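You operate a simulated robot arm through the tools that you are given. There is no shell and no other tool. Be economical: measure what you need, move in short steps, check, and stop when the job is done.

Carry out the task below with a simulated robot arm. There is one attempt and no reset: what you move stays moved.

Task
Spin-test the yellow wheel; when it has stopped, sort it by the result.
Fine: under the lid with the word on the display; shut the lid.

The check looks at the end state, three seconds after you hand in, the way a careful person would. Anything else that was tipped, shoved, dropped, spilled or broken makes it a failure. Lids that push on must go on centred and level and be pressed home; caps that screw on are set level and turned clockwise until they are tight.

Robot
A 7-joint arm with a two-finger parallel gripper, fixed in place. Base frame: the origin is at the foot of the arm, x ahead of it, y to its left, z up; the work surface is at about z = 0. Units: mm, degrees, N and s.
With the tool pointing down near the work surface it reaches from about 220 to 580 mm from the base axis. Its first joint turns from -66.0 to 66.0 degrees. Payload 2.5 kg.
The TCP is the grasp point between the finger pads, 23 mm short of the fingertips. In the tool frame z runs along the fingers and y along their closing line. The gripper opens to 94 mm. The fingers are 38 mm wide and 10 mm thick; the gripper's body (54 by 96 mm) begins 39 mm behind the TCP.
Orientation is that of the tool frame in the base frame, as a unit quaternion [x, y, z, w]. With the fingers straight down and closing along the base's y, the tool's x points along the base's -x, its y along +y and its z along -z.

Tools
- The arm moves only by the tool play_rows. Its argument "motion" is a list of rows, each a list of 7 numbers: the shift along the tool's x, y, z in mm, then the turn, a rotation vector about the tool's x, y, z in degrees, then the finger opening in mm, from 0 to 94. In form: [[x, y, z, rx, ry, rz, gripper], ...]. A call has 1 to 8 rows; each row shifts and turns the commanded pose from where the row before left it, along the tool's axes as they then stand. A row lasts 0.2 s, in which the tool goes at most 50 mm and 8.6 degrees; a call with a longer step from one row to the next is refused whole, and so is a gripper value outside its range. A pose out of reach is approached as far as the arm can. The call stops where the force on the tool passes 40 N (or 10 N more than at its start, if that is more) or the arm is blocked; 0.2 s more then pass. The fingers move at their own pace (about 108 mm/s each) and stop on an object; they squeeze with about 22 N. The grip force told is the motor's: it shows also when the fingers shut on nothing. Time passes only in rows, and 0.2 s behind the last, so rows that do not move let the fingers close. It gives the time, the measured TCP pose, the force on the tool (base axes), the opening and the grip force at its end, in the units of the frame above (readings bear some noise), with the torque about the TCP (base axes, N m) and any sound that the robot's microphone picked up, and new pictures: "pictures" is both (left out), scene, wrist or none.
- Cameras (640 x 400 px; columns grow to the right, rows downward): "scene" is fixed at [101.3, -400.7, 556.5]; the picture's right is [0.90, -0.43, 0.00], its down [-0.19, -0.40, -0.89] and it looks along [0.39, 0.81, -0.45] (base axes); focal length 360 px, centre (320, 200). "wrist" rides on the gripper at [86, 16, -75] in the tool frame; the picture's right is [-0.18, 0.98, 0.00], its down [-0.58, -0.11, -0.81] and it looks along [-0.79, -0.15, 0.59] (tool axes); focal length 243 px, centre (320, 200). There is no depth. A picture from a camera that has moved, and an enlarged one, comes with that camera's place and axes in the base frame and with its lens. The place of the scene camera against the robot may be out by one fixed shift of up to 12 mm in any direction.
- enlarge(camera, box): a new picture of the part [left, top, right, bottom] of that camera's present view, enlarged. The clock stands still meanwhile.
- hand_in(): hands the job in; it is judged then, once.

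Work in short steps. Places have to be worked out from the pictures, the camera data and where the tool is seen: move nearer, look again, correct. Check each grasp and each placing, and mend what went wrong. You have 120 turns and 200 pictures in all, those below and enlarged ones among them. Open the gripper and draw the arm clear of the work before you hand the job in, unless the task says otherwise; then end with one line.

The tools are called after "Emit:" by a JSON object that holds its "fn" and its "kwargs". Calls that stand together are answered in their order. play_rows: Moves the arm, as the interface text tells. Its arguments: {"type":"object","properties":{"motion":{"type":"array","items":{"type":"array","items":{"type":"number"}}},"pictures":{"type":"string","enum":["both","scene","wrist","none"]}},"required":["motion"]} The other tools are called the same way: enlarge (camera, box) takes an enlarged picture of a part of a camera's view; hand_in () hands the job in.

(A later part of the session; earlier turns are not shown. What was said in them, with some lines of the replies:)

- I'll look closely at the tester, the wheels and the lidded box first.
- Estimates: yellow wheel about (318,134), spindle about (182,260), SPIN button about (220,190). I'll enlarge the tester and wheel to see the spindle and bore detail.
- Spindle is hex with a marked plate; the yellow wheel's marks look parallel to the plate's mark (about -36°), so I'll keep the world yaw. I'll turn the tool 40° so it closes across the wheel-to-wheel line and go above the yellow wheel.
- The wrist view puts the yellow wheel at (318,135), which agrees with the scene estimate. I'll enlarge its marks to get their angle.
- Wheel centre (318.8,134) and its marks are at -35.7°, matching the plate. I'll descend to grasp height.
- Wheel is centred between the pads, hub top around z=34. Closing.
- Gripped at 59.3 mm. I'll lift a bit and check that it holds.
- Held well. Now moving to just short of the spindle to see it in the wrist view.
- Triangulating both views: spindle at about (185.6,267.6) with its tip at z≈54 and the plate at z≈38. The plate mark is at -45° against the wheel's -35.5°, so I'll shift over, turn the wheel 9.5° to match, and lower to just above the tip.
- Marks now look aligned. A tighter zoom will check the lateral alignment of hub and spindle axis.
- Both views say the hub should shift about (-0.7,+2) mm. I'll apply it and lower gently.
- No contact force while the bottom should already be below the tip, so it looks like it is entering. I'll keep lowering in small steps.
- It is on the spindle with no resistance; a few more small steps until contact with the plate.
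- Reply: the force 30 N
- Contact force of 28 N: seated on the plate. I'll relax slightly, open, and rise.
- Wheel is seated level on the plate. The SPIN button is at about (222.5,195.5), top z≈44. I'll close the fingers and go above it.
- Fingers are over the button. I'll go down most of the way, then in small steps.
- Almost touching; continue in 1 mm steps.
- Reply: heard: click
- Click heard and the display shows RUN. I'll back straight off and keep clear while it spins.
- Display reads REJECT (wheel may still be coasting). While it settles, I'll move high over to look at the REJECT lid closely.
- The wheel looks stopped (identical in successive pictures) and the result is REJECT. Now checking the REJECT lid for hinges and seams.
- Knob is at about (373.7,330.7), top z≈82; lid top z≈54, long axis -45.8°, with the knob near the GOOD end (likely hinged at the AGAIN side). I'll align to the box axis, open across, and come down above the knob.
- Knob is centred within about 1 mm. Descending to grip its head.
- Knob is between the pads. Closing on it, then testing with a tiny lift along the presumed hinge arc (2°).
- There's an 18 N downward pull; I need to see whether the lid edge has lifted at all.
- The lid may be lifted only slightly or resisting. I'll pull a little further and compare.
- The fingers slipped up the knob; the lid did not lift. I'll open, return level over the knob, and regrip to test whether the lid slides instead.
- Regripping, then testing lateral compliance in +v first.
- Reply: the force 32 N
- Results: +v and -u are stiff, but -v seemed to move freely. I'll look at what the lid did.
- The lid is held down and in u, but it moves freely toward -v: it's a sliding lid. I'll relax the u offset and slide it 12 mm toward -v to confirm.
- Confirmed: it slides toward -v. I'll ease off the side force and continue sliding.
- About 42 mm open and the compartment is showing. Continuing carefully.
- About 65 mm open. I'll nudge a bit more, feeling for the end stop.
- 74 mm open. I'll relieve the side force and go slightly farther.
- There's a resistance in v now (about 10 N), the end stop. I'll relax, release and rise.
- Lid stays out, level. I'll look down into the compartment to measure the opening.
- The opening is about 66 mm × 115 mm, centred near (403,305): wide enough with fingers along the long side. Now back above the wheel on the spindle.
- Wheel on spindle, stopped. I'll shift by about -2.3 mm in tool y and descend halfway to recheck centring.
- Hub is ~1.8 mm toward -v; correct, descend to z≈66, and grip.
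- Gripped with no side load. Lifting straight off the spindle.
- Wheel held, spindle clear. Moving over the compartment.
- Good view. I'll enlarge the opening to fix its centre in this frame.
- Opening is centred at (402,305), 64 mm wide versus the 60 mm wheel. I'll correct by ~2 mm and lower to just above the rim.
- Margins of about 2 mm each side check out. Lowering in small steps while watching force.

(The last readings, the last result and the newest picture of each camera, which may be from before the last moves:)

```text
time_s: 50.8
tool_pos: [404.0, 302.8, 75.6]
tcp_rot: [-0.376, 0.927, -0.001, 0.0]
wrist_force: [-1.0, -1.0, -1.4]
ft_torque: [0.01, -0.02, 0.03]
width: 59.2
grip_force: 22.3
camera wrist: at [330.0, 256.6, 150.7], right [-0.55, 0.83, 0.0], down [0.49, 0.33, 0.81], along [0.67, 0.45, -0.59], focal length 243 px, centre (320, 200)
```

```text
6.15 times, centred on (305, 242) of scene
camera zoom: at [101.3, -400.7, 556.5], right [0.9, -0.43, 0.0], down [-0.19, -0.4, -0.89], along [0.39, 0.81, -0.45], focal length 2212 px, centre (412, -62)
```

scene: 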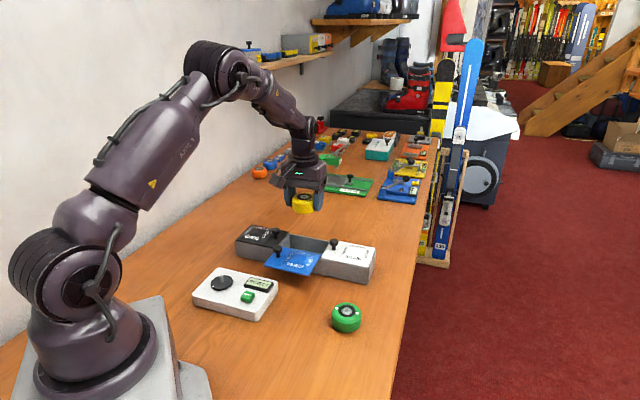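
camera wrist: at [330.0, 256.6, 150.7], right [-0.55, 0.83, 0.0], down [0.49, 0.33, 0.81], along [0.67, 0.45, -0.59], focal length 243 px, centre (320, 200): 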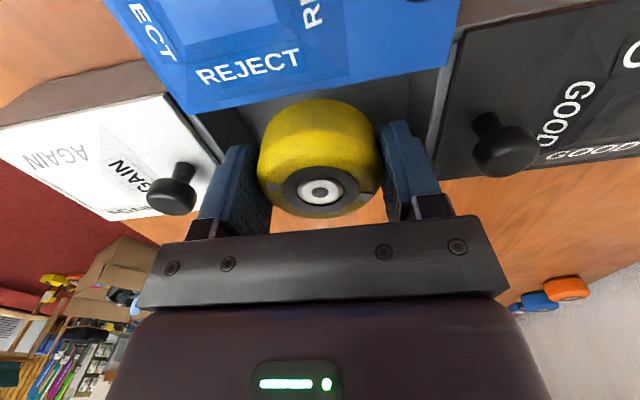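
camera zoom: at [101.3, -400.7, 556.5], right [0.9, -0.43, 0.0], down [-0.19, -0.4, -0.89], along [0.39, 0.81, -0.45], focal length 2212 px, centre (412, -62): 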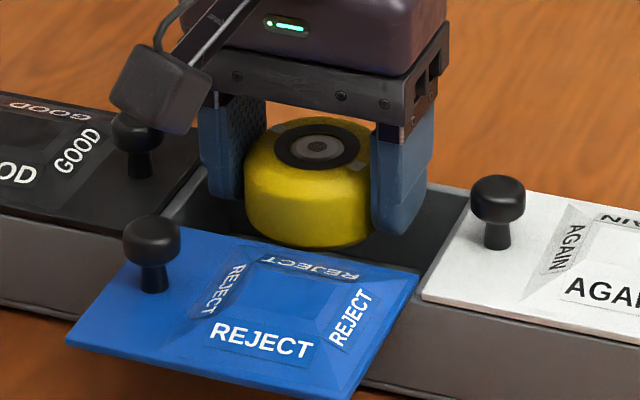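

It is entering cleanly with no force. Continuing down.

Emit:
{"fn": "play_rows", "kwargs": {"motion": [[0, 0, 6, 0, 0, 0, 50], [0, 0, 6, 0, 0, 0, 50], [0, 0, 6, 0, 0, 0, 50], [0, 0, 6, 0, 0, 0, 50], [0, 0, 4, 0, 0, 0, 50], [0, 0, 0, 0, 0, 0, 50]], "pictures": "wrist"}}

Emit:
{"fn": "enlarge", "kwargs": {"camera": "scene", "box": [260, 210, 350, 275]}}

```text
time_s: 52.2
tool_pos: [402.4, 304.8, 47.3]
tcp_rot: [-0.377, 0.926, 0.0, 0.0]
wrist_force: [0.4, -1.2, -0.5]
ft_torque: [0.0, -0.01, 0.02]
width: 59.3
grip_force: 21.9
camera wrist: at [329.5, 256.9, 122.4], right [-0.55, 0.83, 0.0], down [0.49, 0.33, 0.81], along [0.67, 0.45, -0.59], focal length 243 px, centre (320, 200)
```

wrist: 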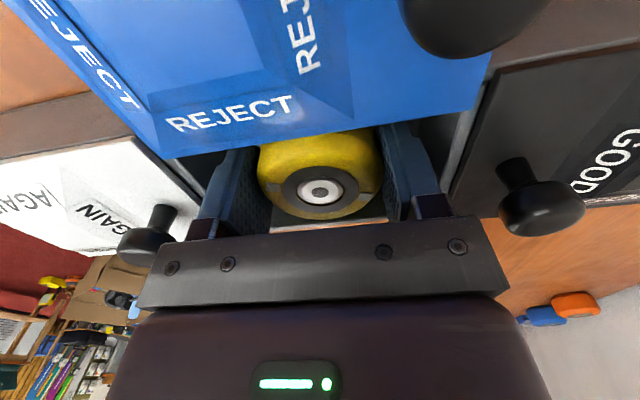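

```text
6.15 times, centred on (305, 242) of scene
camera zoom: at [101.3, -400.7, 556.5], right [0.9, -0.43, 0.0], down [-0.19, -0.4, -0.89], along [0.39, 0.81, -0.45], focal length 2212 px, centre (412, -62)
```

zoom: 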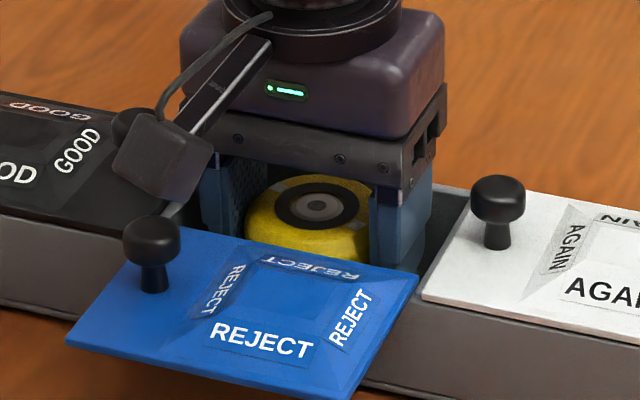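

Still free. Final approach to the compartment floor in small steps.

Emit:
{"fn": "play_rows", "kwargs": {"motion": [[0, 0, 4, 0, 0, 0, 50], [0, 0, 3, 0, 0, 0, 50], [0, 0, 2, 0, 0, 0, 50], [0, 0, 2, 0, 0, 0, 50], [0, 0, 0, 0, 0, 0, 50]], "pictures": "none"}}

```text
time_s: 53.4
tool_pos: [403.6, 304.3, 37.7]
tcp_rot: [-0.376, 0.926, 0.0, 0.0]
wrist_force: [0.2, -0.6, -1.1]
ft_torque: [-0.01, 0.0, 0.0]
width: 59.3
grip_force: 22.2
```

Emit:
{"fn": "play_rows", "kwargs": {"motion": [[0, 0, 1, 0, 0, 0, 50], [0, 0, 1, 0, 0, 0, 50], [0, 0, 1, 0, 0, 0, 50], [0, 0, 1, 0, 0, 0, 50], [0, 0, 0, 0, 0, 0, 50]], "pictures": "wrist"}}

Emit:
{"fn": "enlarge", "kwargs": {"camera": "scene", "box": [260, 210, 350, 275]}}

```text
time_s: 54.6
tool_pos: [401.7, 304.7, 34.8]
tcp_rot: [-0.376, 0.927, 0.001, 0.0]
wrist_force: [-9.5, -11.1, 28.5]
ft_torque: [-0.01, 0.21, 0.0]
width: 59.5
grip_force: 21.6
camera wrist: at [329.6, 257.3, 108.9], right [-0.55, 0.83, 0.0], down [0.49, 0.33, 0.81], along [0.67, 0.45, -0.59], focal length 243 px, centre (320, 200)
```

wrist: 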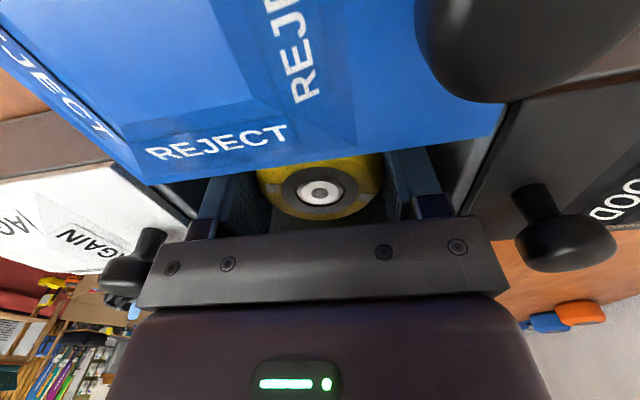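

```text
6.15 times, centred on (305, 242) of scene
camera zoom: at [101.2, -400.8, 556.5], right [0.9, -0.43, 0.0], down [-0.19, -0.4, -0.89], along [0.39, 0.81, -0.45], focal length 2212 px, centre (412, -62)
```

zoom: 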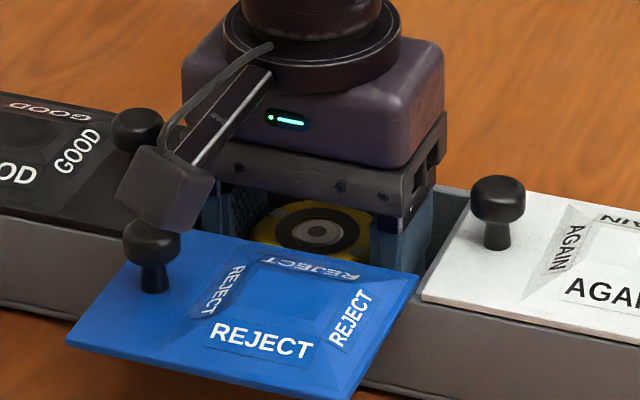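

Floor contact (28 N). Relax, release to 72 mm, and rise straight.

Emit:
{"fn": "play_rows", "kwargs": {"motion": [[0, 0, -1.5, 0, 0, 0, 50], [0, 0, 0, 0, 0, 0, 72], [0, 0, 0, 0, 0, 0, 72], [0, 0, -10, 0, 0, 0, 72], [0, 0, -30, 0, 0, 0, 72], [0, 0, -45, 0, 0, 0, 72], [0, 0, -45, 0, 0, 0, 72], [0, 0, 0, 0, 0, 0, 72]]}}

Emit:
{"fn": "enlarge", "kwargs": {"camera": "scene", "box": [230, 200, 370, 300]}}

```text
time_s: 56.4
tool_pos: [403.0, 304.6, 166.2]
tcp_rot: [-0.377, 0.926, 0.0, 0.0]
wrist_force: [0.1, -0.2, -0.2]
ft_torque: [-0.02, -0.01, 0.01]
width: 72.1
grip_force: 0.0
camera wrist: at [329.9, 256.8, 239.0], right [-0.55, 0.83, 0.0], down [0.49, 0.33, 0.81], along [0.67, 0.45, -0.59], focal length 243 px, centre (320, 200)
```

scene: 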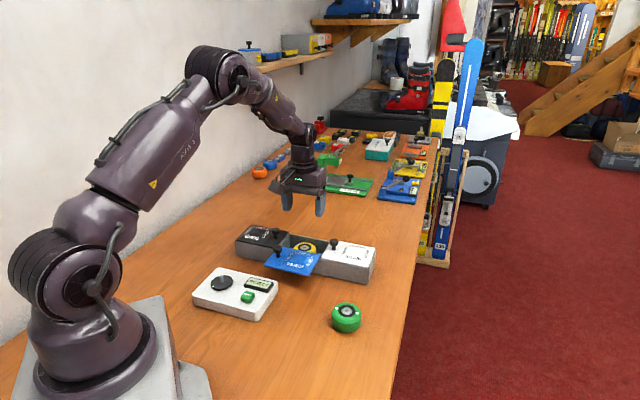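
wrist: 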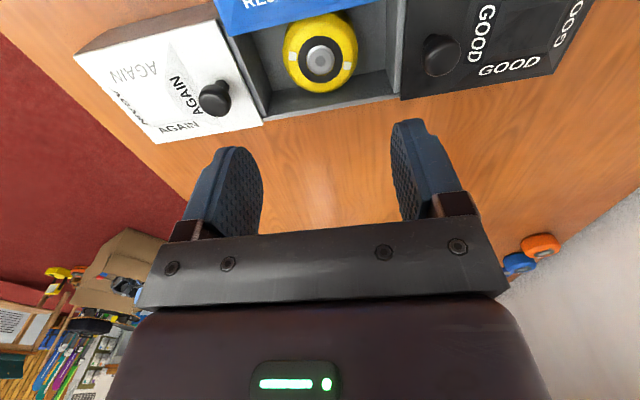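

```text
4.00 times, centred on (300, 250) of scene
camera zoom: at [101.3, -400.7, 556.5], right [0.9, -0.43, 0.0], down [-0.19, -0.4, -0.89], along [0.39, 0.81, -0.45], focal length 1438 px, centre (400, 0)
```

zoom: 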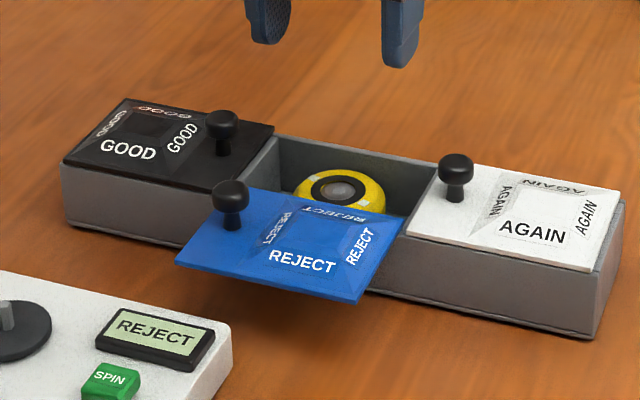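

Wheel lies flat and fully inside. Now I'll close the fingers and go behind (-v side of) the REJECT knob to push the lid shut.

Emit:
{"fn": "play_rows", "kwargs": {"motion": [[40.1, 12.7, 0, 0, 0, 0, 0], [40.1, 12.7, 0, 0, 0, 0, 0], [40.1, 12.8, 0, 0, 0, 0, 0], [0, 0, 30, 0, 0, 0, 0], [0, 0, 30, 0, 0, 0, 0], [0, 0, 10, 0, 0, 0, 0], [0, 0, 0, 0, 0, 0, 0]]}}

Emit:
{"fn": "enlarge", "kwargs": {"camera": "scene", "box": [230, 200, 370, 300]}}

```text
time_s: 58.0
tool_pos: [289.7, 247.3, 94.8]
tcp_rot: [-0.376, 0.927, 0.0, 0.0]
wrist_force: [-0.6, -0.3, 0.0]
ft_torque: [-0.02, 0.02, 0.04]
width: 0.0
grip_force: 22.3
camera wrist: at [216.8, 199.5, 168.8], right [-0.55, 0.83, 0.0], down [0.49, 0.33, 0.81], along [0.67, 0.45, -0.59], focal length 243 px, centre (320, 200)
```

scene: 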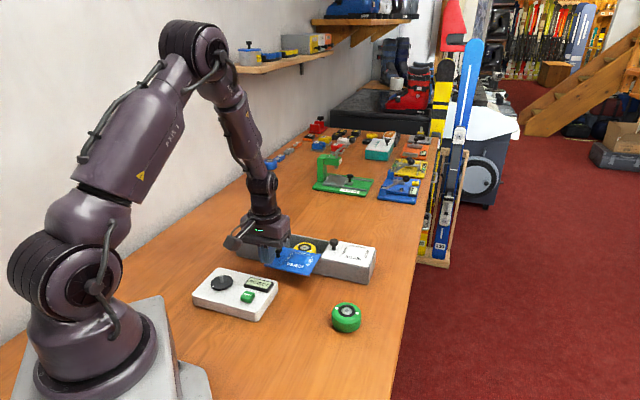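
wrist: 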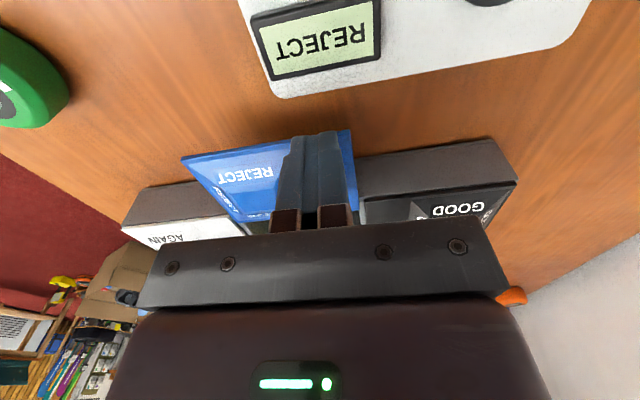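

```text
4.00 times, centred on (300, 250) of scene
camera zoom: at [101.3, -400.7, 556.5], right [0.9, -0.43, 0.0], down [-0.19, -0.4, -0.89], along [0.39, 0.81, -0.45], focal length 1438 px, centre (400, 0)
```

zoom: 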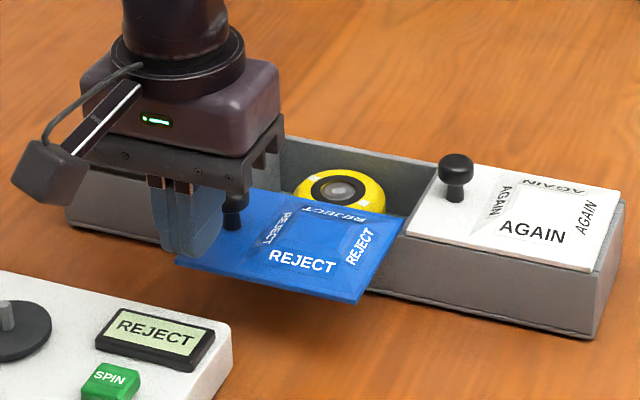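

Fingers line up with the knob (~1.4 mm u offset, ~14 mm gap). Lower to z≈83 and start pushing +v.

Emit:
{"fn": "play_rows", "kwargs": {"motion": [[0, -1, 11, 0, 0, 0, 0], [-10, 0, 0, 0, 0, 0, 0], [-8, 0, 0, 0, 0, 0, 0], [-8, 0, 0, 0, 0, 0, 0], [-8, 0, 0, 0, 0, 0, 0], [0, 0, 0, 0, 0, 0, 0]], "pictures": "none"}}

Emit:
{"fn": "enlarge", "kwargs": {"camera": "scene", "box": [230, 200, 370, 300]}}

```text
time_s: 59.4
tool_pos: [314.2, 271.9, 83.4]
tcp_rot: [-0.377, 0.926, 0.0, 0.0]
wrist_force: [-0.2, -1.4, 0.7]
ft_torque: [0.01, 0.02, 0.01]
width: 0.2
grip_force: 22.2
```

```text
4.00 times, centred on (300, 250) of scene
camera zoom: at [101.3, -400.7, 556.5], right [0.9, -0.43, 0.0], down [-0.19, -0.4, -0.89], along [0.39, 0.81, -0.45], focal length 1438 px, centre (400, 0)
```

zoom: 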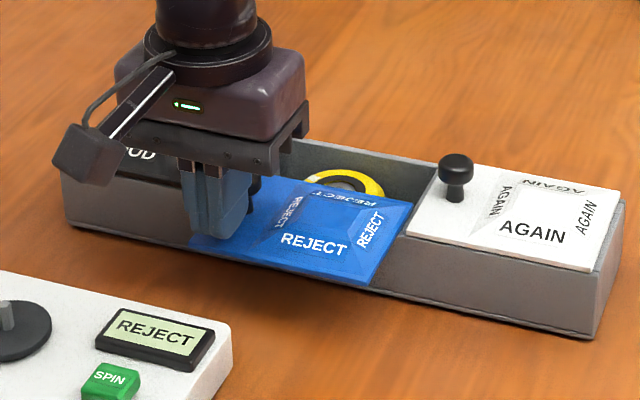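

The lid is sliding shut. Continuing.

Emit:
{"fn": "play_rows", "kwargs": {"motion": [[-10, 0, 0, 0, 0, 0, 0], [-10, 0, 0, 0, 0, 0, 0], [-10, 0, 0, 0, 0, 0, 0], [-8, 0, 0, 0, 0, 0, 0], [-6, 0, 0, 0, 0, 0, 0], [0, 0, 0, 0, 0, 0, 0]], "pictures": "none"}}

Emit:
{"fn": "enlarge", "kwargs": {"camera": "scene", "box": [230, 200, 370, 300]}}

```text
time_s: 60.8
tool_pos: [346.2, 301.3, 84.3]
tcp_rot: [-0.377, 0.926, 0.0, -0.001]
wrist_force: [0.8, -0.1, 0.5]
ft_torque: [-0.01, 0.0, 0.01]
width: 0.1
grip_force: 21.9
```

```text
4.00 times, centred on (300, 250) of scene
camera zoom: at [101.3, -400.7, 556.5], right [0.9, -0.43, 0.0], down [-0.19, -0.4, -0.89], along [0.39, 0.81, -0.45], focal length 1438 px, centre (400, 0)
```

zoom: 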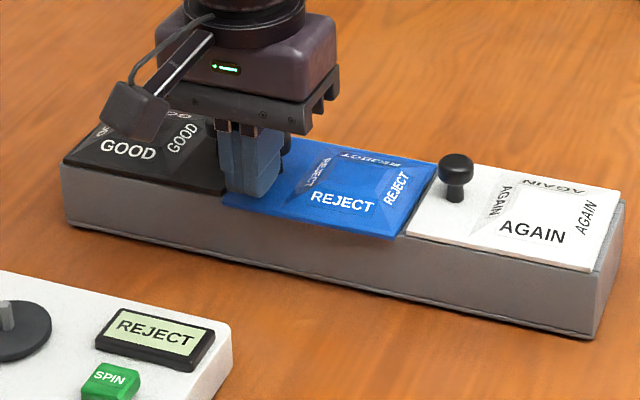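

Nearly shut. Pushing in 2 mm steps until the stop.

Emit:
{"fn": "play_rows", "kwargs": {"motion": [[-3, 0, 0, 0, 0, 0, 0], [-2, 0, 0, 0, 0, 0, 0], [-2, 0, 0, 0, 0, 0, 0], [-1.5, 0, 0, 0, 0, 0, 0], [-1, 0, 0, 0, 0, 0, 0], [0, 0, 0, 0, 0, 0, 0]], "pictures": "none"}}

```text
time_s: 62.2
tool_pos: [353.5, 307.8, 84.1]
tcp_rot: [-0.377, 0.926, -0.001, -0.001]
wrist_force: [-2.9, -3.4, 1.3]
ft_torque: [0.01, 0.01, 0.01]
width: 0.0
grip_force: 21.8
```

Emit:
{"fn": "play_rows", "kwargs": {"motion": [[-1, 0, 0, 0, 0, 0, 0], [-1, 0, 0, 0, 0, 0, 0], [-1, 0, 0, 0, 0, 0, 0], [0, 0, 0, 0, 0, 0, 0]], "pictures": "none"}}

Emit:
{"fn": "enlarge", "kwargs": {"camera": "scene", "box": [230, 200, 370, 300]}}

```text
time_s: 63.2
tool_pos: [353.5, 308.5, 83.1]
tcp_rot: [-0.376, 0.927, -0.003, -0.004]
wrist_force: [-18.9, -25.3, 13.8]
ft_torque: [-0.02, 0.1, -0.08]
width: 0.0
grip_force: 22.3
```

```text
4.00 times, centred on (300, 250) of scene
camera zoom: at [101.3, -400.8, 556.5], right [0.9, -0.43, 0.0], down [-0.19, -0.4, -0.89], along [0.39, 0.81, -0.45], focal length 1438 px, centre (400, 0)
```

zoom: 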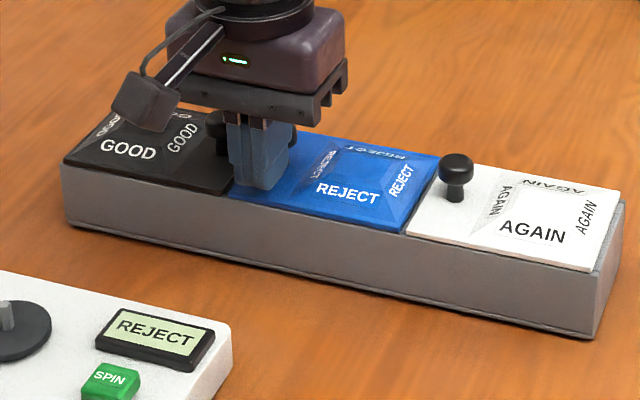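

At the stop (32 N) and the lid is flush with its neighbours. Backing off, opening and rising clear.

Emit:
{"fn": "play_rows", "kwargs": {"motion": [[4, 0, 0, 0, 0, 0, 0], [8, 0, 0, 0, 0, 0, 0], [0, 0, -40, 0, 0, 0, 0], [0, 0, -45, 0, 0, 0, 40], [0, 0, -45, 0, 0, 0, 90], [40, 0, 0, 0, 0, 0, 90], [0, 0, 0, 0, 0, 0, 90]]}}

Emit:
{"fn": "enlarge", "kwargs": {"camera": "scene", "box": [180, 210, 400, 345]}}

Emit:
{"fn": "enlarge", "kwargs": {"camera": "scene", "box": [260, 220, 350, 275]}}

```text
time_s: 64.8
tool_pos: [320.0, 274.0, 214.4]
tcp_rot: [-0.376, 0.927, 0.0, -0.001]
wrist_force: [-0.3, 0.5, 0.4]
ft_torque: [0.03, -0.05, 0.01]
width: 90.2
grip_force: 0.1
camera wrist: at [245.5, 225.3, 288.2], right [-0.55, 0.83, 0.0], down [0.49, 0.33, 0.81], along [0.67, 0.45, -0.59], focal length 243 px, centre (320, 200)
```

scene: 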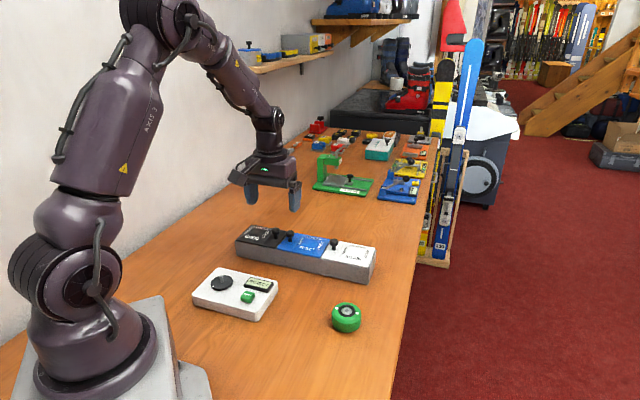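
wrist: 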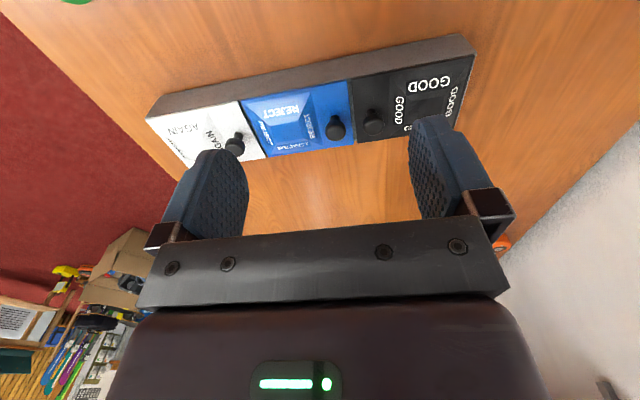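

```text
2.91 times, centred on (290, 278) of scene
camera zoom: at [101.3, -400.7, 556.5], right [0.9, -0.43, 0.0], down [-0.19, -0.4, -0.89], along [0.39, 0.81, -0.45], focal length 1046 px, centre (407, -26)
```

zoom: 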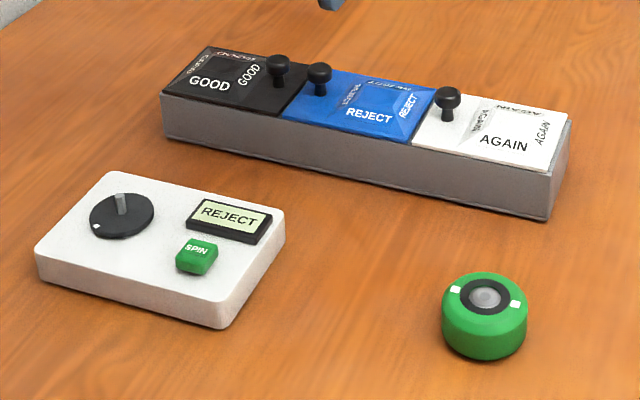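

```text
7.11 times, centred on (305, 248) of scene
camera zoom: at [101.3, -400.7, 556.5], right [0.9, -0.43, 0.0], down [-0.19, -0.4, -0.89], along [0.39, 0.81, -0.45], focal length 2557 px, centre (427, -138)
```

zoom: 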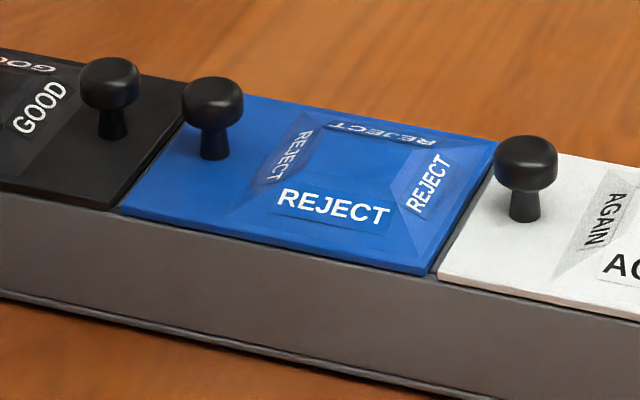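

The lid is shut and flush as at the start, everything else is undisturbed, the gripper is open and the arm is clear. Handing in.

Emit:
{"fn": "hand_in", "kwargs": {}}

```text
The job is handed in.
```

I spin-tested the yellow wheel. The display read REJECT, so once it stopped I put it under the REJECT lid, slid the lid shut and handed the job in.
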